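You operate a simulated robot arm through the tools that you are given. There is no shell and no other tool.

Carry out the task below with a simulated robot arm. There is one attempt and no reset: what you move stays moved.

Task
Give the larch block an amber tag and shut it in the green box.
Fine: set the black knob, slide it in, one stroke, slide it out again; leave the blue knob and the other blocks alone. Where these are worked on the way, their far stop is far enough and under half their travel is too little: tag press slide.

The check looks at the end state, three seconds after you hand in, the way a careful person would. Anything else that was tipped, shoved, dropped, spilled or broken makes it a failure.

Robot
A 7-joint arm with a fingered hand, fixed in place. Base frame: the origin is at the foot of the arm, x ahead of it, y to its left, z up; the work surface is at about z = 860. Units: mm, degrees, N and s.
Its first joint turns from -115.0 to 115.0 degrees. Payload 5 kg.
Tool frame: the origin (TCP) lies between the finger pads and is the grasp point; the fingertips stand 32 mm ahead of it; z points along the fingers, y is the line along which they close. The gripper opens to 160 mm. The gripper's body begins 89 mm behind the TCP. The gripper is a hand of 4 fingers: y runs from the thumb to the fingers, the wrist lies at [0, 0, -267] in the tool frame, and closing takes about 1.5 s.
Orientation is that of the tool frame in the base frame, as a unit quaternion [x, y, z, w]. With the fingers straight down and closing along the base's y, the tool's x points along the base's -x, its y along +y and its z along -z.

Tools
- The arm moves only by the tool send_rows. Its argument "moves" is a list of rows, each a list of 6 numbers: the shift along the tool's x, y, z in units of 300 mm (1.0 is 300 mm), then the turn, a rotation vector about the tool's x, y, z in units of 120 degrees (1.0 is 120 degrees). In form: [[x, y, z, ax, ay, az], ...]. A call has 1 to 20 rows; each row is the pose to reach, as a shift and turn from the pose commanded when the call began, along the tool's axes at that moment. "hand" is the gripper command, from -1 (fully open) to 1 (shut), values between in proportion, set as the call begins (left out, the last holds). A call with a number of a shift or a turn outside -1 to 1 is refused whole. A row lasts 0.2 s, in which the tool goes at most 50 mm and 8.6 degrees; a call with a longer step from one row to the next is refused whole, and so is a gripper value outside its range. A pose out of reach is approached as far as the arm can. The call stops where the force on the tool passes 50 N (or 10 N more than at its start, if that is more) or the arm is blocked; 0.2 s more then pass. The fingers move at their own pace (about 45 mm/s each) and stop on an object; they squeeze with about 31 N. The grip force told is the motor's: it shows also when the fingers shut on nothing. Time passes only in rows, and 0.2 s behind the last, so rows that repeat a pose let the fingers close. It gives the time, the measured TCP pose, the force on the tool (base axes), the opening and the grip force at its end, in the units of the frame above (readings bear some noise), with the torque about the TCP (base axes, N m) and any sound that the robot's microphone picked up, and new pictures: "pictures" is both (left out), scene, wrist or none.
- Cameras (640 x 400 px; columns grow to the right, rows downward): "scene" is fixed at [51.7, -499.1, 1648]; the picture's right is [0.29, -0.96, 0.00], its down [-0.62, -0.19, -0.76] and it looks along [0.73, 0.22, -0.65] (base axes); focal length 344 px, centre (320, 200). "wrist" rides on the gripper at [80, -4, -114] in the tool frame; the picture's right is [0.05, 1.00, 0.00], its down [-0.82, 0.04, -0.58] and it looks along [-0.58, 0.03, 0.82] (tool axes); focal length 265 px, centre (320, 200). There is no depth. A picture from a camera that has moved, and an enlarged one, comes with that camera's place and axes in the base frame and with its lens.
- move_column(by): slides the trunk up (or, below 0, down) by that many mm; the arm rides with it, the base frame stays. It gives what a move gives, with no picture.
- set_fingers(finger1, finger2, finger3, thumb_bend): sets how far each is bent, from 0 (flat) to 1 (curled in); at 0.3 the hand is open as for a grip, at 0.7 the pads meet at the TCP. One left out holds its place. A second passes; each finger stops where it meets its share of the squeeze, and holds until it gets a number again. A gripper value or a shape takes the hand back. It gives what a move gives, with no picture; readings hold the bend of each and the force on the fingers (four entries, about 0 where the hand has none), thumb and palm.
- set_grasp(shape): the hand has 4 fingers and takes this shape, open, in about a second: jaw (thumb against the fingers, like two jaws); tri (thumb and two fingers); tip (a fingertip pinch); poke (one finger out to press); point (the index stretched); flat (the hand flat); cup (the hand cupped); fist (a fist). The gripper value then closes the fingers along that shape, each until it touches; the sizes above hold for jaw. It gives what a move gives, with no picture.
- zoom(camera, box): a new picture of the part [left, top, right, bottom] of that camera's present view, enlarged. No time passes.
- hand_in(): hands the job in; it is judged then, once.

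Places have to be worked out from the pictures, the camera data and where the tool is seen. Open the gripper and draw the arm clear of the work before you hand the job in, unless the task says otherwise.

The tools are called as a command line: name --pt "numbers of a row" for each row, then --argument value for the rest, lists and objects as JSON in quotes. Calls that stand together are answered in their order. send_rows: Moves the arm, as the interface text tells. Its arguments: {"type":"object","properties":{"moves":{"type":"array","items":{"type":"array","items":{"type":"number"}}},"hand":{"type":"number"},"pictures":{"type":"string","enum":["both","scene","wrist","none"]}},"required":["moves"]} The other tools are called the same way: move_column (by) slides the trunk up or down; set_grasp (shape) gives the hand a shape; set_fingers (finger1, finger2, finger3, thumb_bend) moves the fingers one by one; zoom (camera, box) takes an enlarged picture of a part of a camera's view; hand_in () hands the job in.

At the start:

```text
t: 0.0
eef_pos: [634.1, 73.8, 1329.9]
orientation: [0.0, 1.0, -0.001, -0.001]
ft_force: [0.4, 0.3, -0.1]
moment: [0.01, -0.02, -0.01]
opening: 159.7
grasp_force: 0.1
shape: jaw
bend: [0.3, 0.3, 0.3, 0.3]
finger forces: [0.1, 0.1, 0.0, 0.0, 0.1, 0.1]
trunk travel left (down, up): [-650.0, 340.0]
```

scene: 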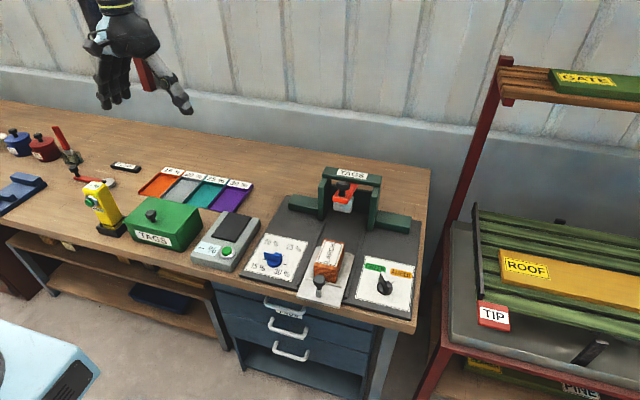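
wrist: 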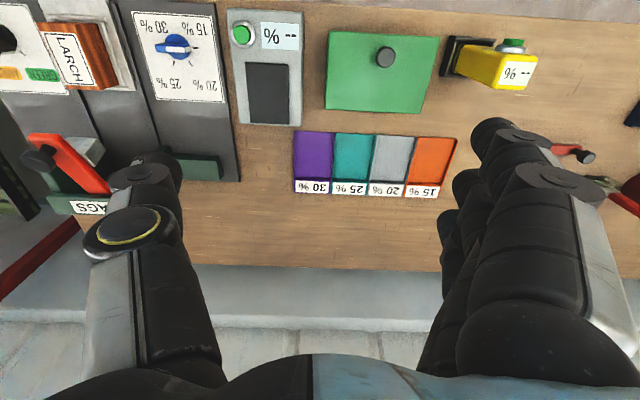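

The pictures show a tag press with a LARCH block on a slide, a black knob, and a green lidded box. I zoom in for detail before moving.

zoom --camera "scene" --box '[230, 150, 450, 320]'

zoom --camera "scene" --box '[70, 150, 270, 280]'

zoom --camera "wrist" --box '[0, 0, 240, 220]'

zoom --camera "wrist" --box '[220, 0, 560, 210]'

```text
2.35 times, centred on (340, 235) of scene
camera zoom: at [51.7, -499.1, 1648.0], right [0.29, -0.96, 0.0], down [-0.62, -0.19, -0.76], along [0.73, 0.22, -0.65], focal length 809 px, centre (273, 118)
```

zoom: 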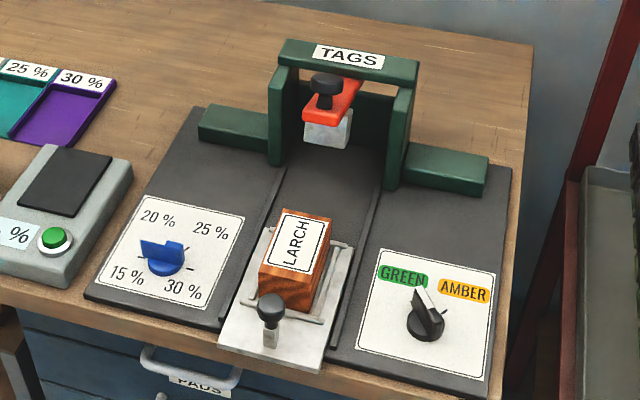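

```text
3.08 times, centred on (170, 215) of scene
camera zoom: at [51.7, -499.1, 1648.0], right [0.29, -0.96, 0.0], down [-0.62, -0.19, -0.76], along [0.73, 0.22, -0.65], focal length 1058 px, centre (782, 154)
```

zoom: 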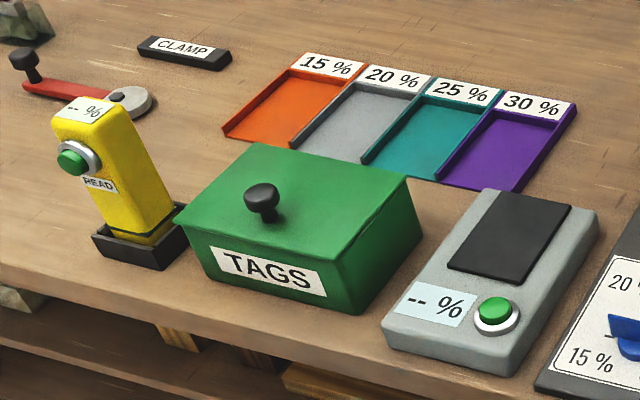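

```text
1.82 times, centred on (120, 110) of wrist
camera zoom: at [552.7, 69.3, 1443.4], right [-0.05, 1.0, 0.0], down [0.82, 0.04, 0.58], along [0.58, 0.03, -0.82], focal length 483 px, centre (684, 364)
```

zoom: 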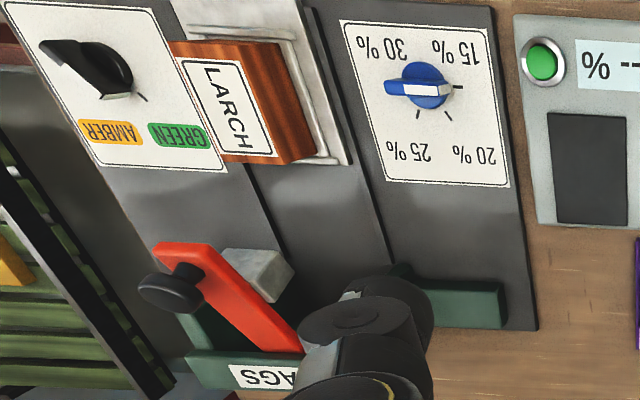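

```text
1.88 times, centred on (390, 105) of wrist
camera zoom: at [552.7, 69.3, 1443.4], right [-0.05, 1.0, 0.0], down [0.82, 0.04, 0.58], along [0.58, 0.03, -0.82], focal length 500 px, centre (188, 379)
```

zoom: 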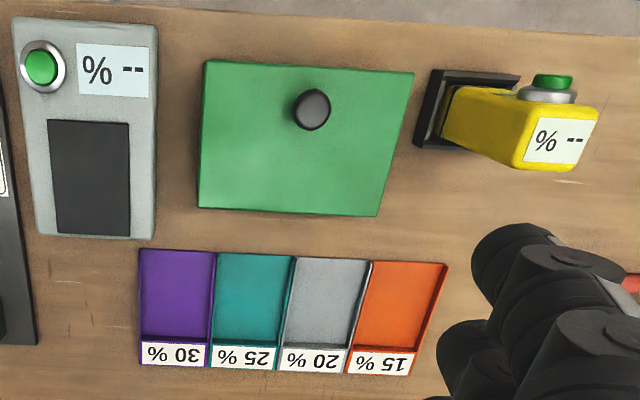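

The black knob is near (616,-503), the block near (642,-350), and the green box lid near (633,171). Its knob sits toward the front, so the lid may be hinged at the back. I draw back and over to the right for a closer look at the press.

send_rows --pt "0.0733 -0.1286 0 0 0 0" --pt "0.1467 -0.2571 0 0 0 0" --pt "0.22 -0.3857 0 0 0 0" --pt "0.2933 -0.5143 0 0 0 0" --pt "0.3667 -0.6429 0 0 0 0" --pt "0.44 -0.7714 0 0 0 0" --pt "0.5133 -0.9 0 0 0 0" --pictures "wrist"

```text
t: 1.6
eef_pos: [479.9, -197.1, 1330.1]
orientation: [-0.001, 1.0, 0.0, -0.001]
ft_force: [0.0, 0.2, 0.2]
moment: [0.01, 0.02, -0.02]
opening: 160.0
grasp_force: 0.1
shape: jaw
bend: [0.3, 0.3, 0.3, 0.3]
finger forces: [0.0, 0.0, 0.0, 0.0, 0.1, 0.1]
trunk travel left (down, up): [-650.0, 340.0]
camera wrist: at [398.3, -201.5, 1443.9], right [-0.05, 1.0, 0.0], down [0.82, 0.04, 0.58], along [0.58, 0.03, -0.82], focal length 265 px, centre (320, 200)
```

wrist: 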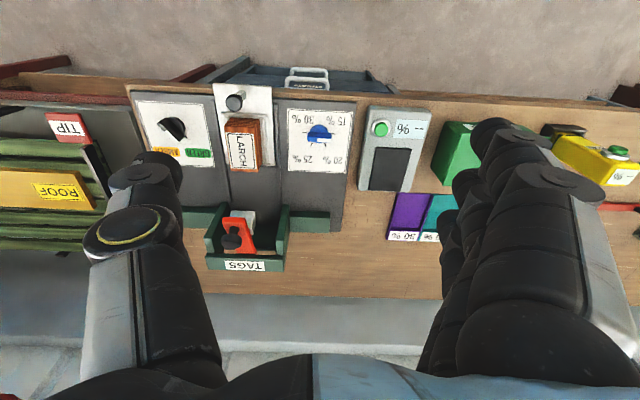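

The press area is in clear view ahead and right. I go 220 mm further right and 100 mm down for a sharper view.

send_rows --pt "0 -0.1467 0.0667 0 0 0" --pt "0 -0.2933 0.1333 0 0 0" --pt "0 -0.44 0.2 0 0 0" --pt "0 -0.5867 0.2667 0 0 0" --pt "0 -0.7333 0.3333 0 0 0" --pictures "wrist"

zoom --camera "wrist" --box '[170, 0, 470, 190]'

```text
t: 2.8
eef_pos: [480.6, -417.8, 1228.5]
orientation: [-0.001, 1.0, 0.001, 0.0]
ft_force: [-0.1, -0.1, 1.0]
moment: [0.06, 0.0, 0.0]
opening: 159.9
grasp_force: 0.1
shape: jaw
bend: [0.3, 0.3, 0.3, 0.3]
finger forces: [0.1, 0.1, 0.0, 0.1, 0.0, 0.0]
trunk travel left (down, up): [-650.0, 340.0]
camera wrist: at [399.2, -421.8, 1342.3], right [-0.05, 1.0, 0.0], down [0.82, 0.04, 0.58], along [0.58, 0.03, -0.82], focal length 265 px, centre (320, 200)
```

wrist: 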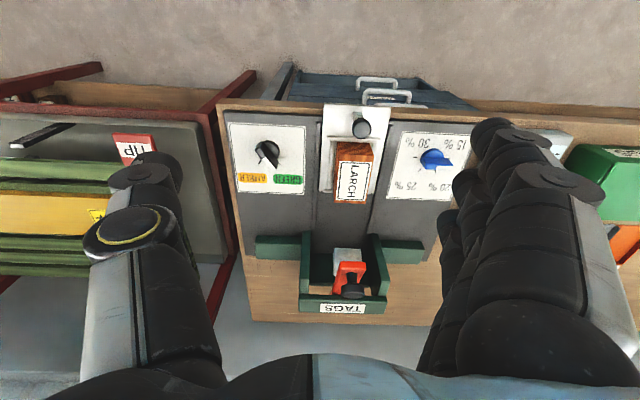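

```text
2.11 times, centred on (320, 95) of wrist
camera zoom: at [399.2, -421.8, 1342.3], right [-0.05, 1.0, 0.0], down [0.82, 0.04, 0.58], along [0.58, 0.03, -0.82], focal length 559 px, centre (320, 421)
```

zoom: 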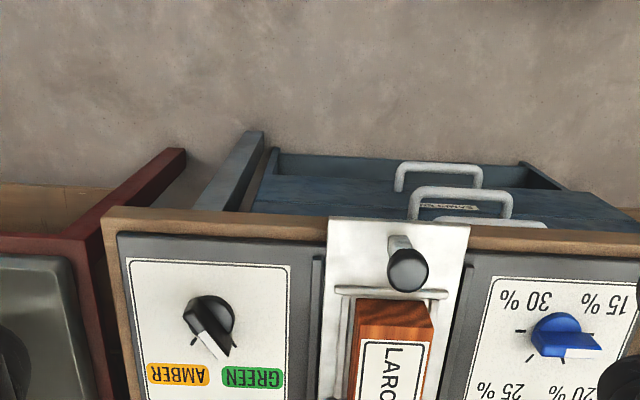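

The slide plate is drawn out, overhanging the bench edge, and the black knob points at GREEN. I'll try the fingertip pinch shape and see how the hand looks in it.

set_grasp --shape "tip"

zoom --camera "wrist" --box '[0, 0, 640, 400]'

zoom --camera "scene" --box '[200, 0, 520, 200]'

```text
t: 3.7
eef_pos: [480.6, -414.6, 1229.8]
orientation: [0.0, 1.0, 0.001, 0.001]
ft_force: [-0.2, 0.7, 0.4]
moment: [-0.03, -0.01, 0.03]
opening: 160.1
grasp_force: 0.1
shape: tip
bend: [0.01, 0.3, 0.01, 0.3]
finger forces: [0.0, 0.0, 0.0, 0.1, 0.0, 0.0]
trunk travel left (down, up): [-650.0, 340.0]
```

```text
1.00 times, centred on (320, 200) of wrist (not enlarged: the box is as wide or as high as the picture)
camera zoom: at [398.7, -419.4, 1343.6], right [-0.05, 1.0, 0.0], down [0.82, 0.04, 0.58], along [0.58, 0.03, -0.82], focal length 265 px, centre (320, 200)
```

zoom: 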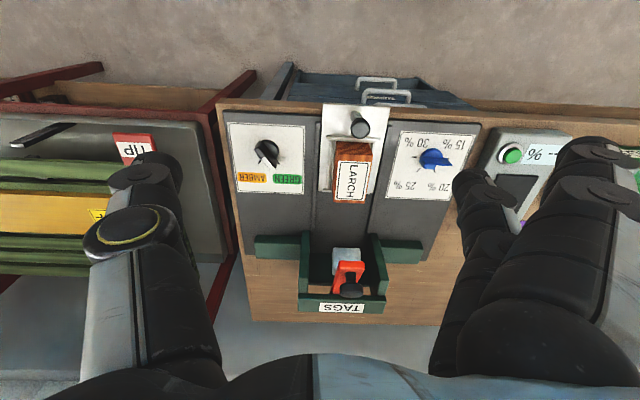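

```text
2.00 times, centred on (360, 100) of scene
camera zoom: at [51.7, -499.1, 1648.0], right [0.29, -0.96, 0.0], down [-0.62, -0.19, -0.76], along [0.73, 0.22, -0.65], focal length 688 px, centre (240, 400)
```

zoom: 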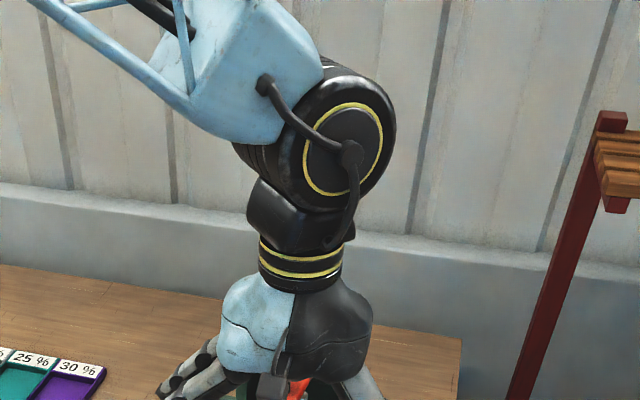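

In "tip", the middle finger and thumb pinch while fingers 1 and 3 lie flat. I'll curl those two away instead, then move above the black knob at about z 1080 for a close look.

set_fingers --finger1 1.0 --finger3 1.0 --finger2 0.3 --thumb_bend 0.3

send_rows --pt "-0.08 -0.062 0.1 0 0 0" --pt "-0.16 -0.124 0.2 0 0 0" --pt "-0.24 -0.186 0.3 0 0 0" --pt "-0.32 -0.248 0.4 0 0 0" --pt "-0.4 -0.31 0.5 0 0 0"

zoom --camera "wrist" --box '[200, 0, 440, 200]'

```text
t: 4.7
eef_pos: [480.3, -415.9, 1229.6]
orientation: [-0.001, 1.0, 0.001, 0.0]
ft_force: [-0.7, -0.5, 0.9]
moment: [-0.01, 0.01, -0.02]
opening: 78.2
grasp_force: 0.2
shape: fingers
bend: [1.0, 0.3, 1.0, 0.3]
finger forces: [0.0, 0.0, 0.0, 0.1, 0.0, 0.0]
trunk travel left (down, up): [-650.0, 340.0]
```

```text
t: 5.9
eef_pos: [601.0, -510.7, 1078.3]
orientation: [0.0, 1.0, 0.0, 0.0]
ft_force: [0.3, -0.2, 0.7]
moment: [0.02, -0.01, -0.04]
opening: 78.2
grasp_force: 0.1
shape: fingers
bend: [1.0, 0.3, 1.0, 0.3]
finger forces: [0.0, 0.0, 0.0, 0.0, 0.0, 0.0]
trunk travel left (down, up): [-650.0, 340.0]
camera wrist: at [519.9, -514.8, 1192.3], right [-0.05, 1.0, 0.0], down [0.82, 0.04, 0.58], along [0.58, 0.03, -0.82], focal length 265 px, centre (320, 200)
```

scene: 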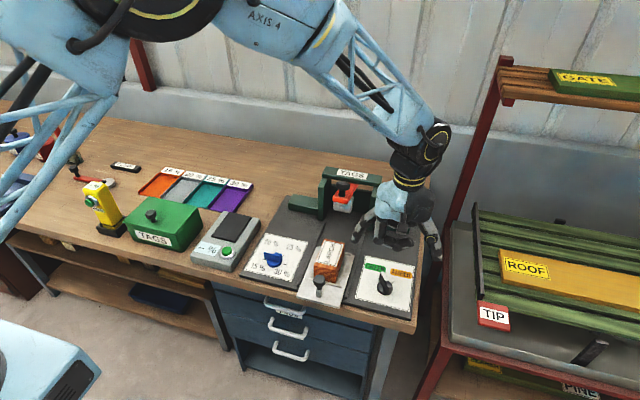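
wrist: 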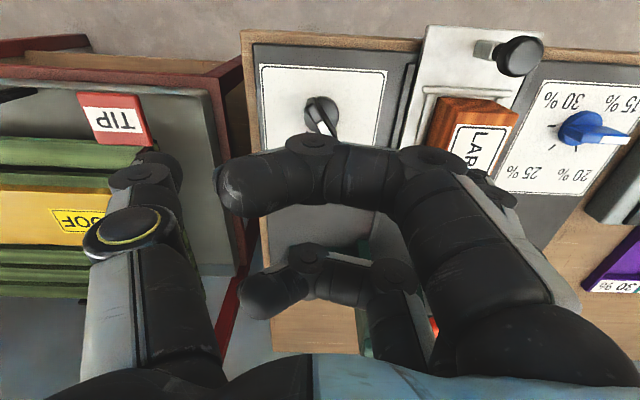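

```text
2.00 times, centred on (320, 100) of wrist
camera zoom: at [519.9, -514.8, 1192.3], right [-0.05, 1.0, 0.0], down [0.82, 0.04, 0.58], along [0.58, 0.03, -0.82], focal length 531 px, centre (320, 400)
```

zoom: 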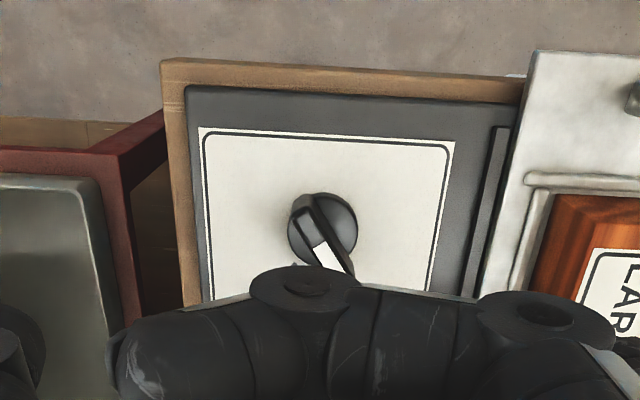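

Curled fingers hide the view, so I straighten fingers 1 and 3 again to read the knob and its tick marks.

set_fingers --finger1 0.0 --finger3 0.0 --finger2 0.3 --thumb_bend 0.3

zoom --camera "wrist" --box '[240, 40, 400, 160]'

zoom --camera "scene" --box '[340, 180, 460, 310]'

zoom --camera "wrist" --box '[0, 0, 640, 400]'

```text
t: 6.9
eef_pos: [601.3, -508.4, 1079.5]
orientation: [0.0, 1.0, 0.0, 0.0]
ft_force: [-0.4, -0.7, 0.2]
moment: [-0.01, -0.01, 0.03]
opening: 206.7
grasp_force: 0.1
shape: fingers
bend: [0.0, 0.3, 0.0, 0.3]
finger forces: [0.0, 0.0, 0.0, 0.0, 0.0, 0.0]
trunk travel left (down, up): [-650.0, 340.0]
```

```text
3.33 times, centred on (320, 100) of wrist
camera zoom: at [519.4, -513.3, 1193.3], right [-0.05, 1.0, 0.0], down [0.82, 0.04, 0.58], along [0.58, 0.03, -0.82], focal length 885 px, centre (320, 533)
```

zoom: 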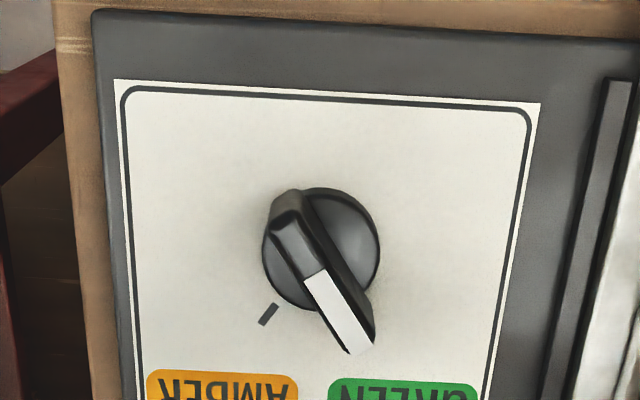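

```text
3.08 times, centred on (400, 245) of scene
camera zoom: at [51.7, -499.1, 1648.0], right [0.29, -0.96, 0.0], down [-0.62, -0.19, -0.76], along [0.73, 0.22, -0.65], focal length 1058 px, centre (74, 62)
```

zoom: 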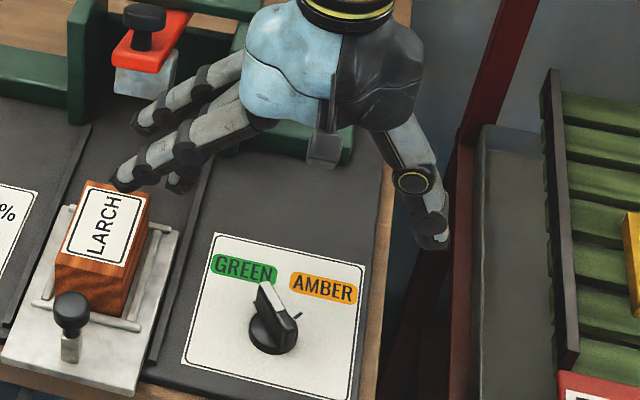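

```text
1.00 times, centred on (320, 200) of wrist (not enlarged: the box is as wide or as high as the picture)
camera zoom: at [519.4, -513.3, 1193.3], right [-0.05, 1.0, 0.0], down [0.82, 0.04, 0.58], along [0.58, 0.03, -0.82], focal length 265 px, centre (320, 200)
```

zoom: 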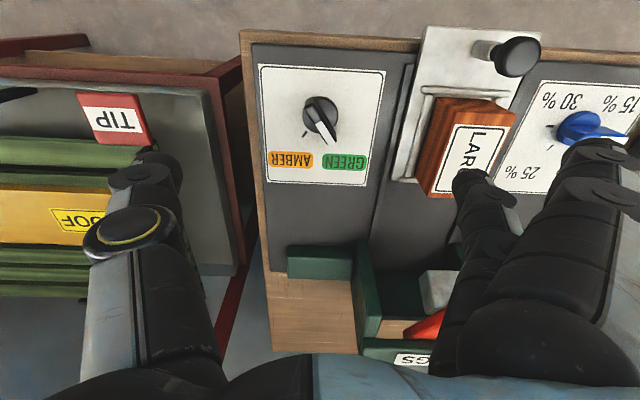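

The pointer is at GREEN, about 32° toward +y, and AMBER is its mirror at about -33°. The knob axis is near (617,-507) with its top near z 915. I'll switch to jaw shape, half closed, turn -32° about tool z so the jaws straddle the bar, and lower to z 980.

set_grasp --shape "jaw"

send_rows --pt "-0.0133 0.001 0.08 0 0 -0.0667" --pt "-0.0267 0.002 0.16 0 0 -0.1333" --pt "-0.04 0.003 0.24 0 0 -0.2" --pt "-0.053 0.004 0.33 0 0 -0.2667" --pt "-0.053 0.004 0.33 0 0 -0.2667" --pt "-0.053 0.004 0.33 0 0 -0.2667" --pt "-0.053 0.004 0.33 0 0 -0.2667" --hand 0.25

zoom --camera "scene" --box '[320, 180, 460, 310]'

```text
t: 7.8
eef_pos: [600.8, -508.9, 1078.7]
orientation: [0.001, 1.0, 0.0, -0.001]
ft_force: [0.1, 0.3, -1.0]
moment: [0.0, 0.0, 0.0]
opening: 159.6
grasp_force: 0.1
shape: jaw
bend: [0.3, 0.3, 0.3, 0.3]
finger forces: [0.0, 0.0, 0.0, 0.1, 0.0, 0.0]
trunk travel left (down, up): [-650.0, 340.0]
```

```text
t: 9.4
eef_pos: [617.0, -508.8, 980.9]
orientation: [-0.276, 0.961, 0.0, -0.001]
ft_force: [-0.6, -0.3, 0.5]
moment: [0.01, 0.0, -0.01]
opening: 60.9
grasp_force: 0.1
shape: jaw
bend: [0.73, 0.73, 0.73, 0.7]
finger forces: [0.0, 0.0, 0.0, 0.1, 0.0, 0.0]
trunk travel left (down, up): [-650.0, 340.0]
camera wrist: at [549.6, -554.7, 1094.2], right [-0.57, 0.82, 0.0], down [0.67, 0.47, 0.58], along [0.47, 0.33, -0.82], focal length 265 px, centre (320, 200)
```

scene: 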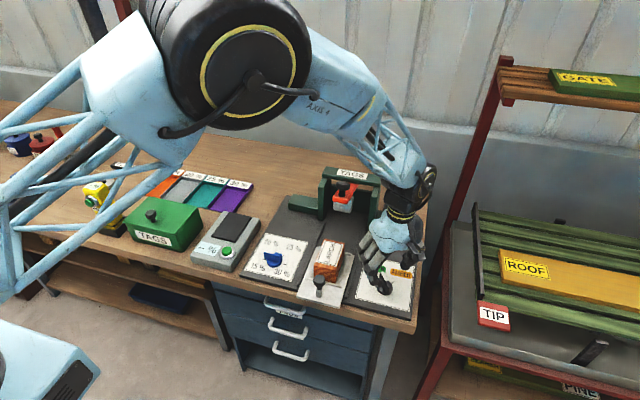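
wrist: 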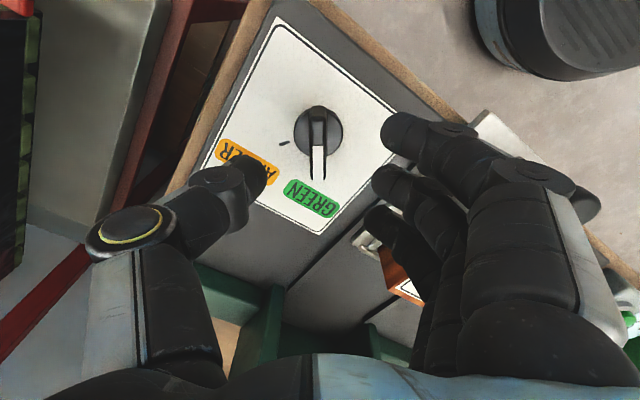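

```text
3.08 times, centred on (390, 245) of scene
camera zoom: at [51.7, -499.1, 1648.0], right [0.29, -0.96, 0.0], down [-0.62, -0.19, -0.76], along [0.73, 0.22, -0.65], focal length 1058 px, centre (105, 62)
```

zoom: 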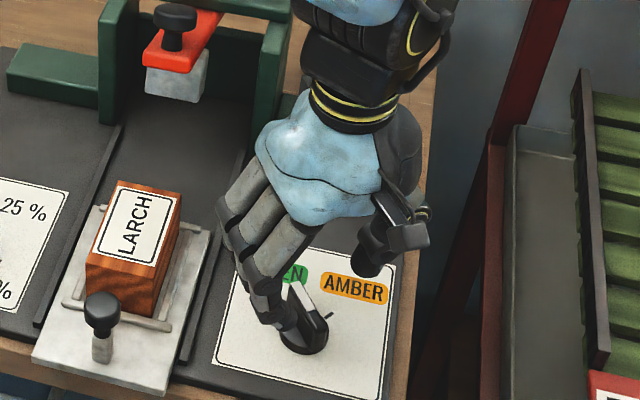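

The knob bar now sits straight between thumb and fingers in the wrist view. I lower to TCP z about 915, which leaves the fingertips around z 883.

send_rows --pt "0 0.003 0.06 0 0 0" --pt "0 0.005 0.12 0 0 0" --pt "0 0.005 0.17 0 0 0" --pt "0 0.005 0.2 0 0 0" --pt "0 0.005 0.22 0 0 0"

zoom --camera "scene" --box '[340, 200, 440, 310]'

```text
t: 10.6
eef_pos: [614.9, -507.5, 914.8]
orientation: [-0.277, 0.961, 0.0, 0.0]
ft_force: [0.2, -0.3, 0.4]
moment: [-0.01, -0.02, -0.01]
opening: 60.8
grasp_force: 0.1
shape: jaw
bend: [0.73, 0.73, 0.73, 0.7]
finger forces: [0.0, 0.0, 0.1, 0.0, 0.0, 0.1]
trunk travel left (down, up): [-650.0, 340.0]
camera wrist: at [548.6, -553.7, 1027.7], right [-0.57, 0.82, 0.0], down [0.67, 0.47, 0.58], along [0.47, 0.33, -0.82], focal length 265 px, centre (320, 200)
```

scene: 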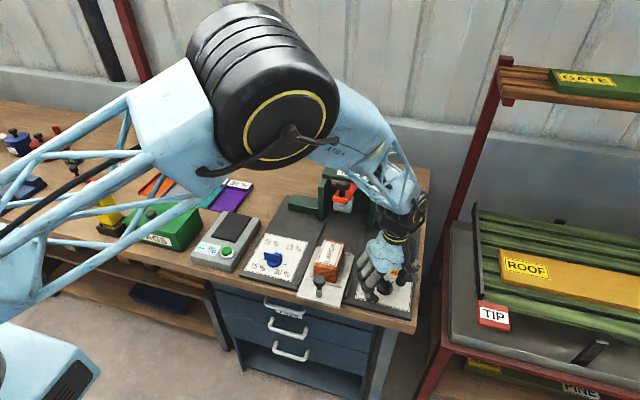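
wrist: 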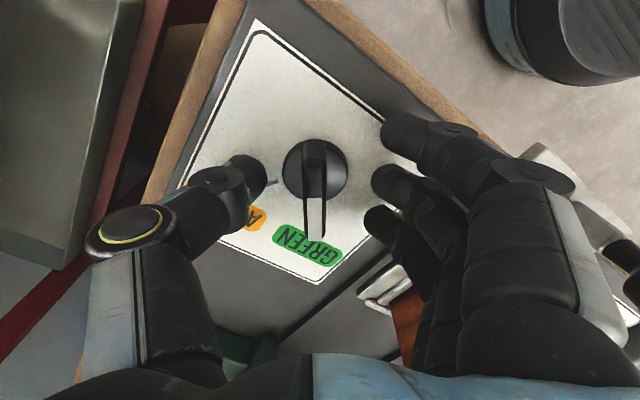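

```text
3.64 times, centred on (390, 255) of scene
camera zoom: at [51.7, -499.1, 1648.0], right [0.29, -0.96, 0.0], down [-0.62, -0.19, -0.76], along [0.73, 0.22, -0.65], focal length 1251 px, centre (66, 0)
```

zoom: 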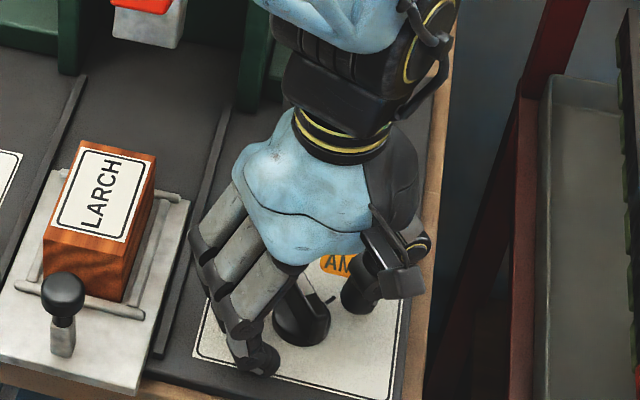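

The hand straddles the knob with no contact force. I close the fingers on the bar.

send_rows --pt "0 0 0 0 0 0" --pt "0 0 0 0 0 0" --pt "0 0 0 0 0 0" --pt "0 0 0 0 0 0" --pt "0 0 0 0 0 0" --pt "0 0 0 0 0 0" --pt "0 0 0 0 0 0" --hand 1

zoom --camera "scene" --box '[340, 200, 440, 310]'

```text
t: 12.2
eef_pos: [615.8, -507.7, 914.5]
orientation: [-0.275, 0.961, 0.001, 0.001]
ft_force: [-0.4, -1.0, 4.6]
moment: [-0.04, 0.02, 0.03]
opening: 11.7
grasp_force: 30.9
shape: jaw
bend: [0.68, 0.72, 0.7, 0.7]
finger forces: [2.1, 15.0, 10.0, 0.0, 23.7, 0.0]
trunk travel left (down, up): [-650.0, 340.0]
camera wrist: at [548.4, -553.8, 1028.5], right [-0.57, 0.82, 0.0], down [0.67, 0.47, 0.58], along [0.47, 0.33, -0.82], focal length 265 px, centre (320, 200)
```

scene: 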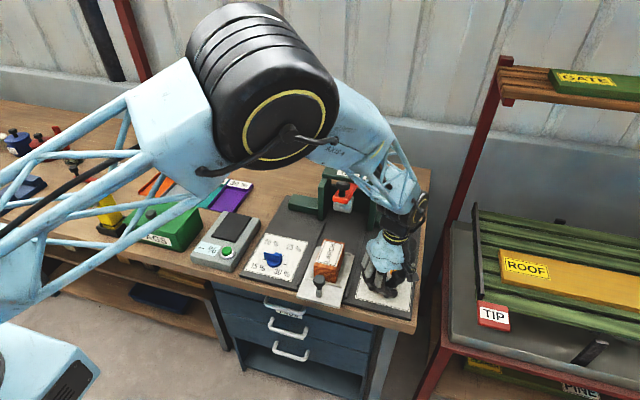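
wrist: 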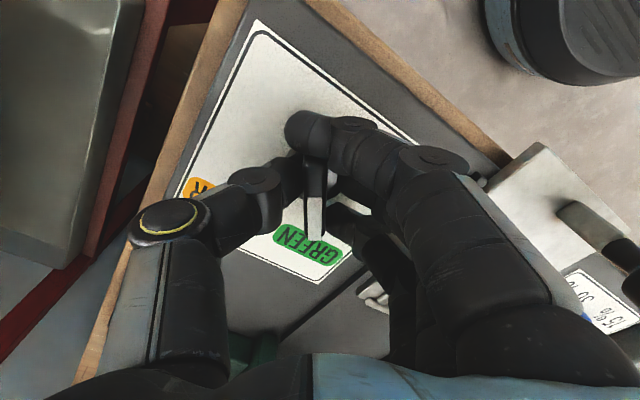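

```text
3.64 times, centred on (390, 255) of scene
camera zoom: at [51.7, -499.1, 1648.0], right [0.29, -0.96, 0.0], down [-0.62, -0.19, -0.76], along [0.73, 0.22, -0.65], focal length 1251 px, centre (66, 0)
```

zoom: 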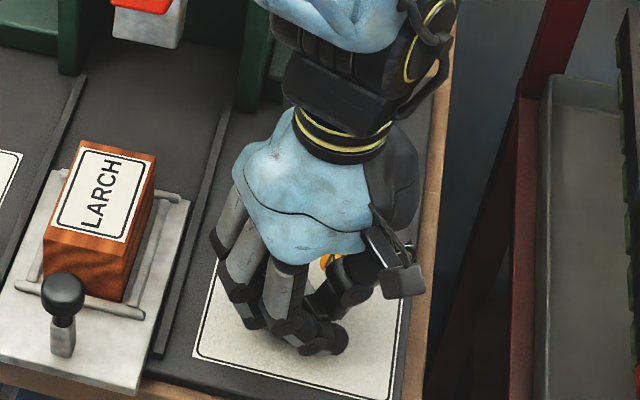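

The bar is gripped, with opening 11.7 mm and 31 N. I turn 66° about tool z toward AMBER.

send_rows --pt "0 0 0 0 0 0.06875" --pt "0 0 0 0 0 0.1375" --pt "0 0 0 0 0 0.20625" --pt "0 0 0 0 0 0.275" --pt "0 0 0 0 0 0.34375" --pt "0 0 0 0 0 0.4125" --pt "0 0 0 0 0 0.48125" --pt "0 0 0 0 0 0.55" --pt "0 0 0 0 0 0.55"

zoom --camera "scene" --box '[340, 200, 440, 310]'

```text
t: 14.2
eef_pos: [617.2, -506.3, 915.1]
orientation: [0.292, 0.956, -0.001, 0.001]
ft_force: [10.2, 6.7, 12.5]
moment: [0.35, -0.44, 0.14]
opening: 10.2
grasp_force: 31.2
shape: jaw
bend: [0.69, 0.72, 0.69, 0.7]
finger forces: [2.4, 25.1, 13.5, 0.0, 19.1, 0.0]
trunk travel left (down, up): [-650.0, 340.0]
camera wrist: at [546.2, -464.7, 1028.9], right [0.52, 0.86, 0.0], down [0.7, -0.42, 0.58], along [0.5, -0.3, -0.82], focal length 265 px, centre (320, 200)
```

scene: 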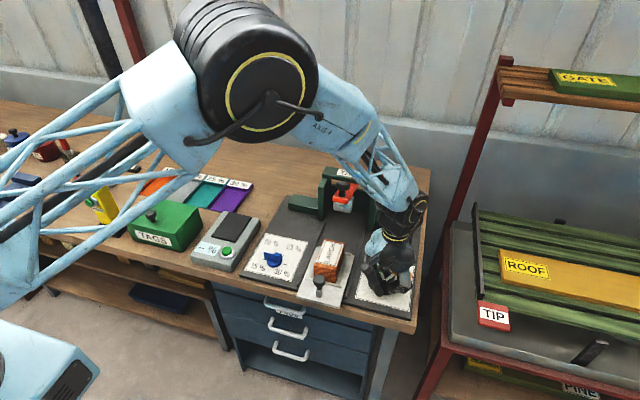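
wrist: 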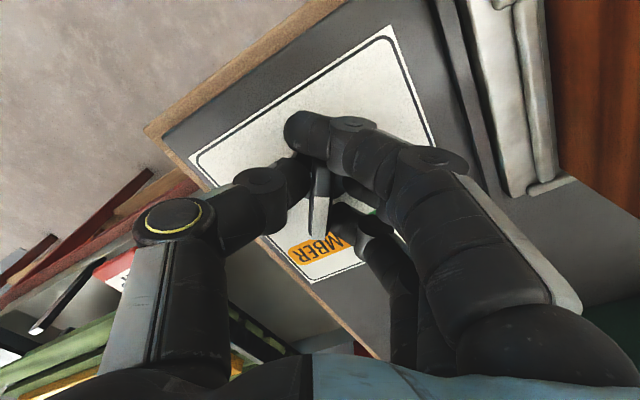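

```text
3.64 times, centred on (390, 255) of scene
camera zoom: at [51.7, -499.1, 1648.0], right [0.29, -0.96, 0.0], down [-0.62, -0.19, -0.76], along [0.73, 0.22, -0.65], focal length 1251 px, centre (66, 0)
```

zoom: 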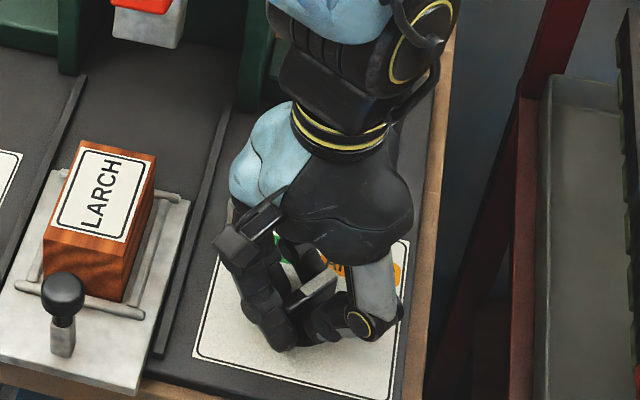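

The pointer looks turned to AMBER. I release to about 60 mm, let the fingers open, and then rise straight up for a look.

send_rows --pt "0 0 0 0 0 0" --pt "0 0 0 0 0 0" --pt "0 0 0 0 0 0" --pt "0 0 0 0 0 0" --pt "0 0 -0.05 0 0 0" --pt "0 0 -0.15 0 0 0" --pt "0 0 -0.3 0 0 0" --pt "0 0 -0.45 0 0 0" --hand 0.25

zoom --camera "wrist" --box '[220, 40, 420, 200]'

zoom --camera "scene" --box '[340, 200, 440, 310]'

```text
t: 16.0
eef_pos: [615.0, -506.4, 1049.7]
orientation: [0.293, 0.956, 0.0, 0.0]
ft_force: [0.3, 0.4, -0.2]
moment: [0.02, -0.03, -0.01]
opening: 59.6
grasp_force: 0.0
shape: jaw
bend: [0.73, 0.73, 0.73, 0.7]
finger forces: [0.1, 0.1, 0.0, 0.1, 0.1, 0.0]
trunk travel left (down, up): [-650.0, 340.0]
camera wrist: at [545.0, -464.6, 1164.1], right [0.51, 0.86, 0.0], down [0.7, -0.42, 0.58], along [0.49, -0.3, -0.82], focal length 265 px, centre (320, 200)
```

scene: 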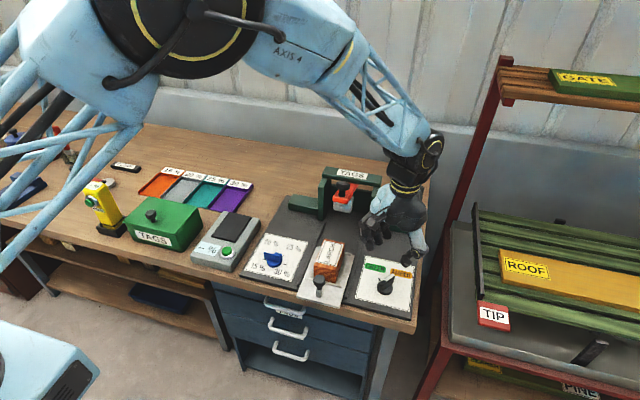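
wrist: 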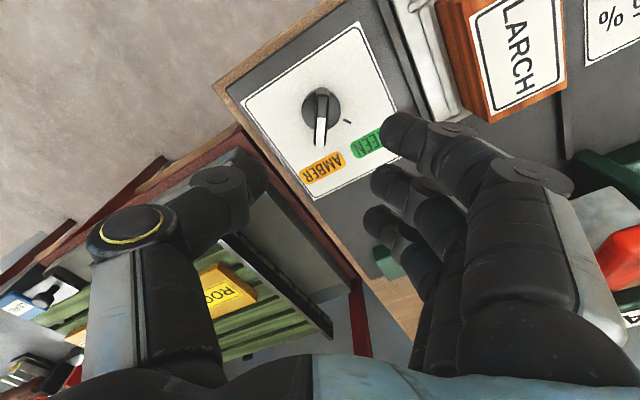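

```text
2.50 times, centred on (320, 120) of wrist
camera zoom: at [545.0, -464.6, 1164.1], right [0.51, 0.86, 0.0], down [0.7, -0.42, 0.58], along [0.49, -0.3, -0.82], focal length 664 px, centre (320, 400)
```

zoom: 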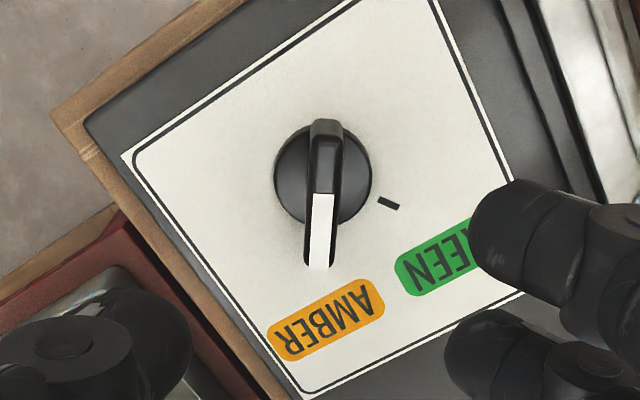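

```text
3.64 times, centred on (390, 255) of scene
camera zoom: at [51.7, -499.1, 1648.0], right [0.29, -0.96, 0.0], down [-0.62, -0.19, -0.76], along [0.73, 0.22, -0.65], focal length 1251 px, centre (66, 0)
```

zoom: 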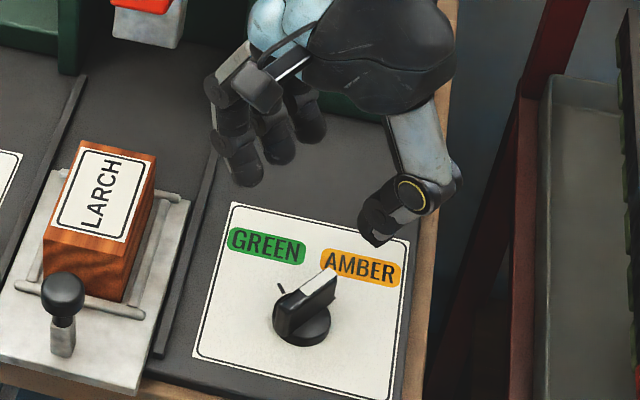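

The pointer now lies on AMBER, with the green tick exposed. I turn the wrist square again and move in front of the slide to examine its knob and the press.

send_rows --pt "0.112 0.053 -0.02 0 0 -0.0567" --pt "0.224 0.106 -0.04 0 0 -0.1133" --pt "0.336 0.159 -0.06 0 0 -0.17" --pt "0.448 0.212 -0.08 0 0 -0.2267" --pt "0.56 0.265 -0.1 0 0 -0.283" --pt "0.56 0.265 -0.1 0 0 -0.283" --pt "0.56 0.265 -0.1 0 0 -0.283" --hand -1

zoom --camera "wrist" --box '[220, 0, 420, 120]'

zoom --camera "wrist" --box '[200, 120, 440, 270]'

zoom --camera "scene" --box '[290, 160, 390, 310]'

```text
t: 17.6
eef_pos: [520.0, -346.5, 1078.6]
orientation: [0.0, 1.0, 0.0, 0.0]
ft_force: [0.6, -0.3, -0.7]
moment: [0.02, 0.01, 0.01]
opening: 159.9
grasp_force: 0.0
shape: jaw
bend: [0.3, 0.3, 0.3, 0.3]
finger forces: [0.0, 0.1, 0.1, 0.1, 0.0, 0.0]
trunk travel left (down, up): [-650.0, 340.0]
camera wrist: at [439.0, -351.2, 1193.7], right [-0.05, 1.0, 0.0], down [0.82, 0.04, 0.58], along [0.58, 0.03, -0.82], focal length 265 px, centre (320, 200)
```

scene: 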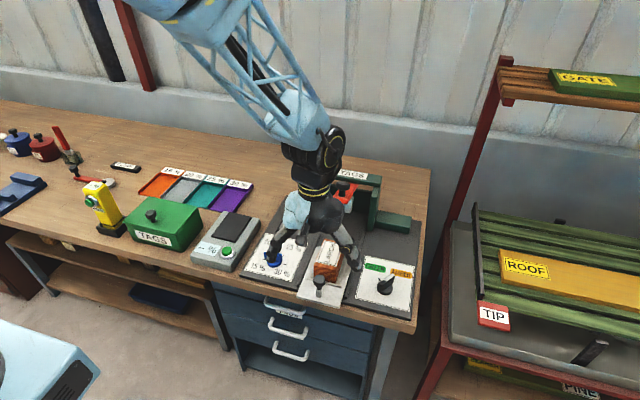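
wrist: 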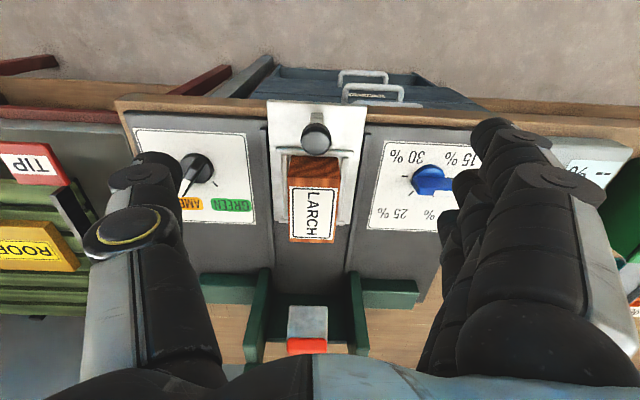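

```text
3.20 times, centred on (320, 60) of wrist
camera zoom: at [439.0, -351.2, 1193.7], right [-0.05, 1.0, 0.0], down [0.82, 0.04, 0.58], along [0.58, 0.03, -0.82], focal length 849 px, centre (320, 648)
```

zoom: 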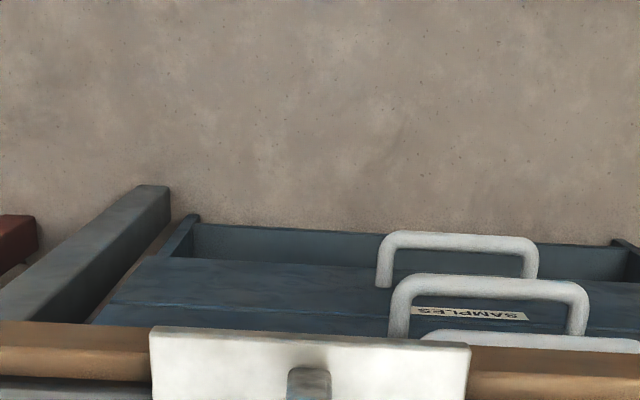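

```text
2.67 times, centred on (320, 195) of wrist
camera zoom: at [439.0, -351.2, 1193.7], right [-0.05, 1.0, 0.0], down [0.82, 0.04, 0.58], along [0.58, 0.03, -0.82], focal length 708 px, centre (320, 213)
```

zoom: 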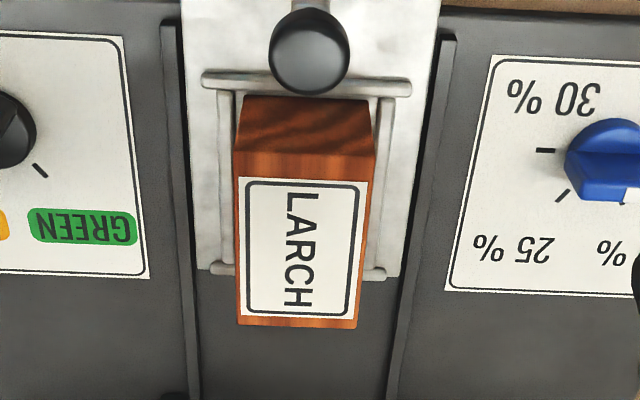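

```text
2.67 times, centred on (340, 235) of scene
camera zoom: at [51.7, -499.1, 1648.0], right [0.29, -0.96, 0.0], down [-0.62, -0.19, -0.76], along [0.73, 0.22, -0.65], focal length 917 px, centre (267, 107)
```

zoom: 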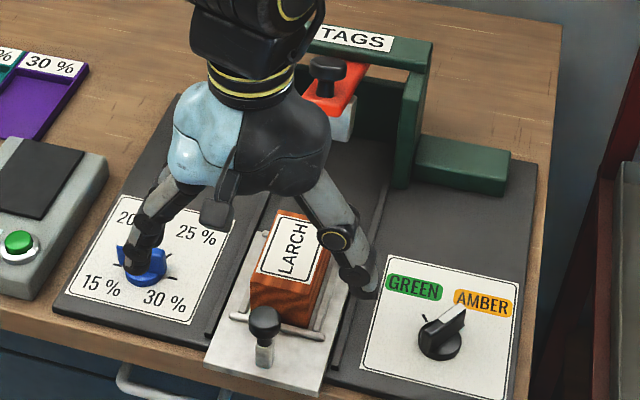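

By triangulation, the slide knob cap is at about (535,-350,958), and the block top is at z 948, centred near (634,-350). The stamp underside is near z 986 at x 759. I'll come down over the slide knob with the hand open, stopping at z 1000 to check alignment.

send_rows --pt "-0.0167 -0.004 0.0873 0 0 0" --pt "-0.0333 -0.008 0.1747 0 0 0" --pt "-0.05 -0.0117 0.262 0 0 0" --pt "-0.05 -0.0117 0.262 0 0 0"

zoom --camera "scene" --box '[270, 200, 390, 310]'

```text
t: 18.6
eef_pos: [535.1, -351.7, 1002.1]
orientation: [0.0, 1.0, -0.001, 0.001]
ft_force: [0.6, 1.1, 1.2]
moment: [-0.03, -0.02, -0.02]
opening: 159.9
grasp_force: 0.1
shape: jaw
bend: [0.3, 0.3, 0.3, 0.3]
finger forces: [0.0, 0.0, 0.0, 0.0, 0.0, 0.0]
trunk travel left (down, up): [-650.0, 340.0]
camera wrist: at [454.4, -355.0, 1115.1], right [-0.05, 1.0, 0.0], down [0.82, 0.04, 0.58], along [0.58, 0.03, -0.82], focal length 265 px, centre (320, 200)
```

scene: 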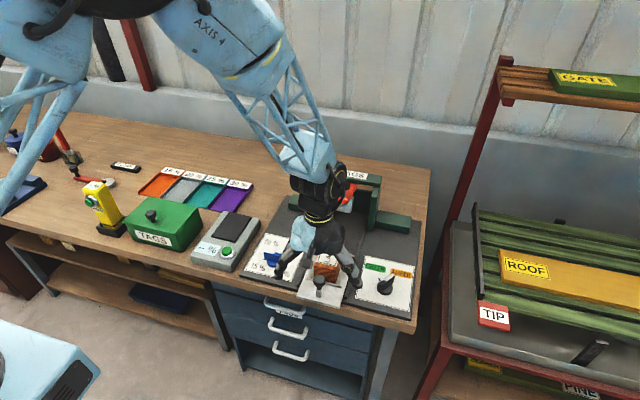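
wrist: 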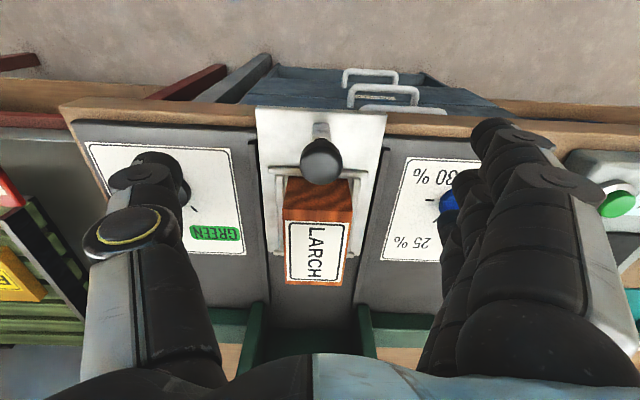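

```text
3.64 times, centred on (330, 255) of scene
camera zoom: at [51.7, -499.1, 1648.0], right [0.29, -0.96, 0.0], down [-0.62, -0.19, -0.76], along [0.73, 0.22, -0.65], focal length 1251 px, centre (284, 0)
```

zoom: 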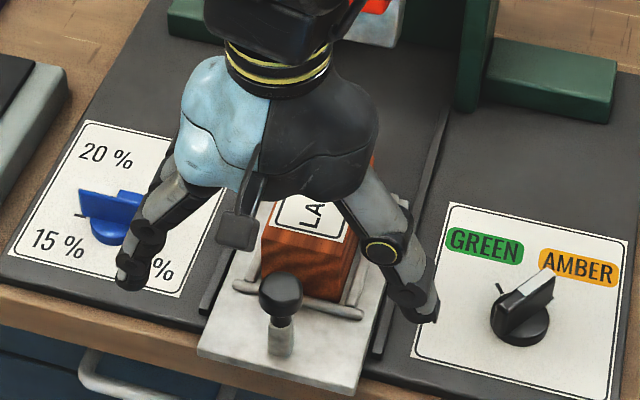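

The slide knob cap is centred between the thumb and fingers. I lower to TCP z about 953.

send_rows --pt "-0.005 0.003 0.06 0 0 0" --pt "-0.008 0.003 0.12 0 0 0" --pt "-0.008 0.003 0.163 0 0 0" --pictures "wrist"

zoom --camera "scene" --box '[270, 200, 390, 310]'

```text
t: 19.4
eef_pos: [539.0, -350.9, 950.9]
orientation: [-0.001, 1.0, -0.001, 0.0]
ft_force: [-0.4, 0.0, -0.1]
moment: [0.0, 0.02, 0.0]
opening: 159.6
grasp_force: 0.1
shape: jaw
bend: [0.3, 0.3, 0.3, 0.3]
finger forces: [0.1, 0.1, 0.0, 0.1, 0.0, 0.0]
trunk travel left (down, up): [-650.0, 340.0]
camera wrist: at [456.8, -354.8, 1065.6], right [-0.05, 1.0, 0.0], down [0.82, 0.04, 0.58], along [0.58, 0.03, -0.82], focal length 265 px, centre (320, 200)
```

wrist: 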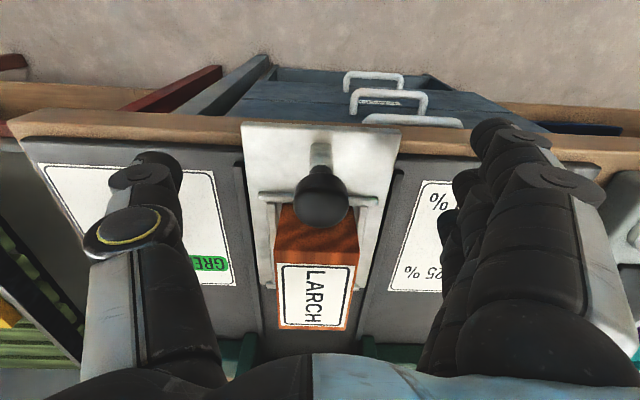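

```text
3.64 times, centred on (330, 255) of scene
camera zoom: at [51.7, -499.1, 1648.0], right [0.29, -0.96, 0.0], down [-0.62, -0.19, -0.76], along [0.73, 0.22, -0.65], focal length 1251 px, centre (284, 0)
```

zoom: 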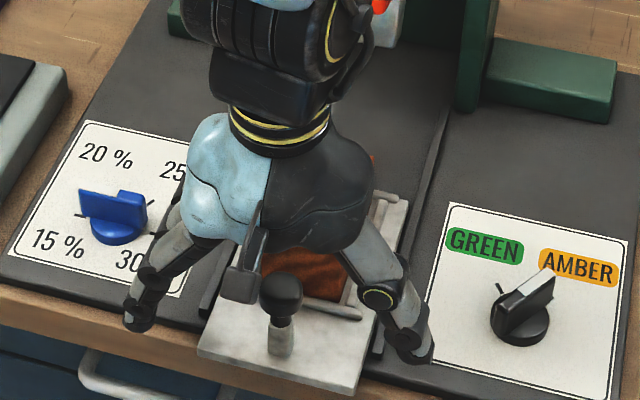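

The cap sits right at the TCP in the wrist view. I pinch it with finger 2 and the thumb only, keeping fingers 1 and 3 open and clear of the block.

set_fingers --finger2 0.75 --thumb_bend 0.75

send_rows --pt "0 0 0 0 0 0" --pt "0 0 0 0 0 0" --pt "0 0 0 0 0 0" --pictures "wrist"

zoom --camera "scene" --box '[270, 200, 390, 310]'

```text
t: 20.4
eef_pos: [538.1, -350.7, 951.3]
orientation: [0.0, 1.0, 0.0, -0.001]
ft_force: [0.1, -6.2, -16.1]
moment: [0.16, 0.07, 0.0]
opening: 97.5
grasp_force: 12.9
shape: fingers
bend: [0.3, 0.7, 0.3, 0.68]
finger forces: [0.0, 7.6, 0.0, 0.0, 18.1, 0.0]
trunk travel left (down, up): [-650.0, 340.0]
```

```text
t: 21.2
eef_pos: [539.2, -351.0, 951.8]
orientation: [0.001, 1.0, 0.001, -0.001]
ft_force: [-1.1, -6.7, -17.1]
moment: [0.11, 0.04, -0.01]
opening: 97.5
grasp_force: 12.6
shape: fingers
bend: [0.3, 0.7, 0.3, 0.68]
finger forces: [0.1, 7.1, 0.0, 0.1, 18.7, 0.0]
trunk travel left (down, up): [-650.0, 340.0]
camera wrist: at [456.9, -355.5, 1065.3], right [-0.05, 1.0, 0.0], down [0.82, 0.04, 0.58], along [0.58, 0.03, -0.82], focal length 265 px, centre (320, 200)
```

wrist: 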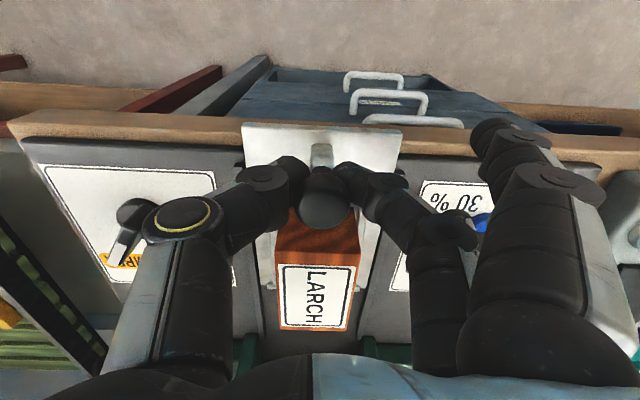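

```text
3.64 times, centred on (330, 255) of scene
camera zoom: at [51.7, -499.1, 1648.0], right [0.29, -0.96, 0.0], down [-0.62, -0.19, -0.76], along [0.73, 0.22, -0.65], focal length 1251 px, centre (284, 0)
```

zoom: 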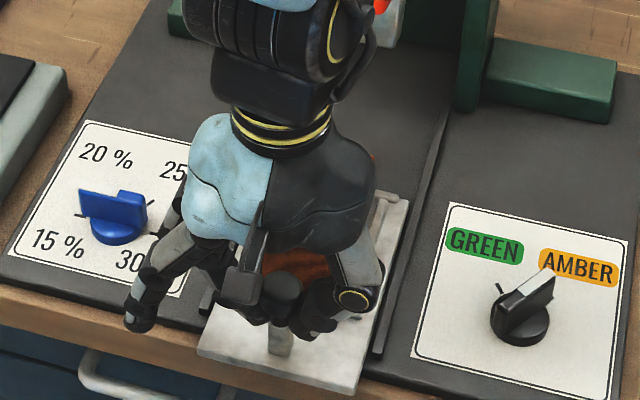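

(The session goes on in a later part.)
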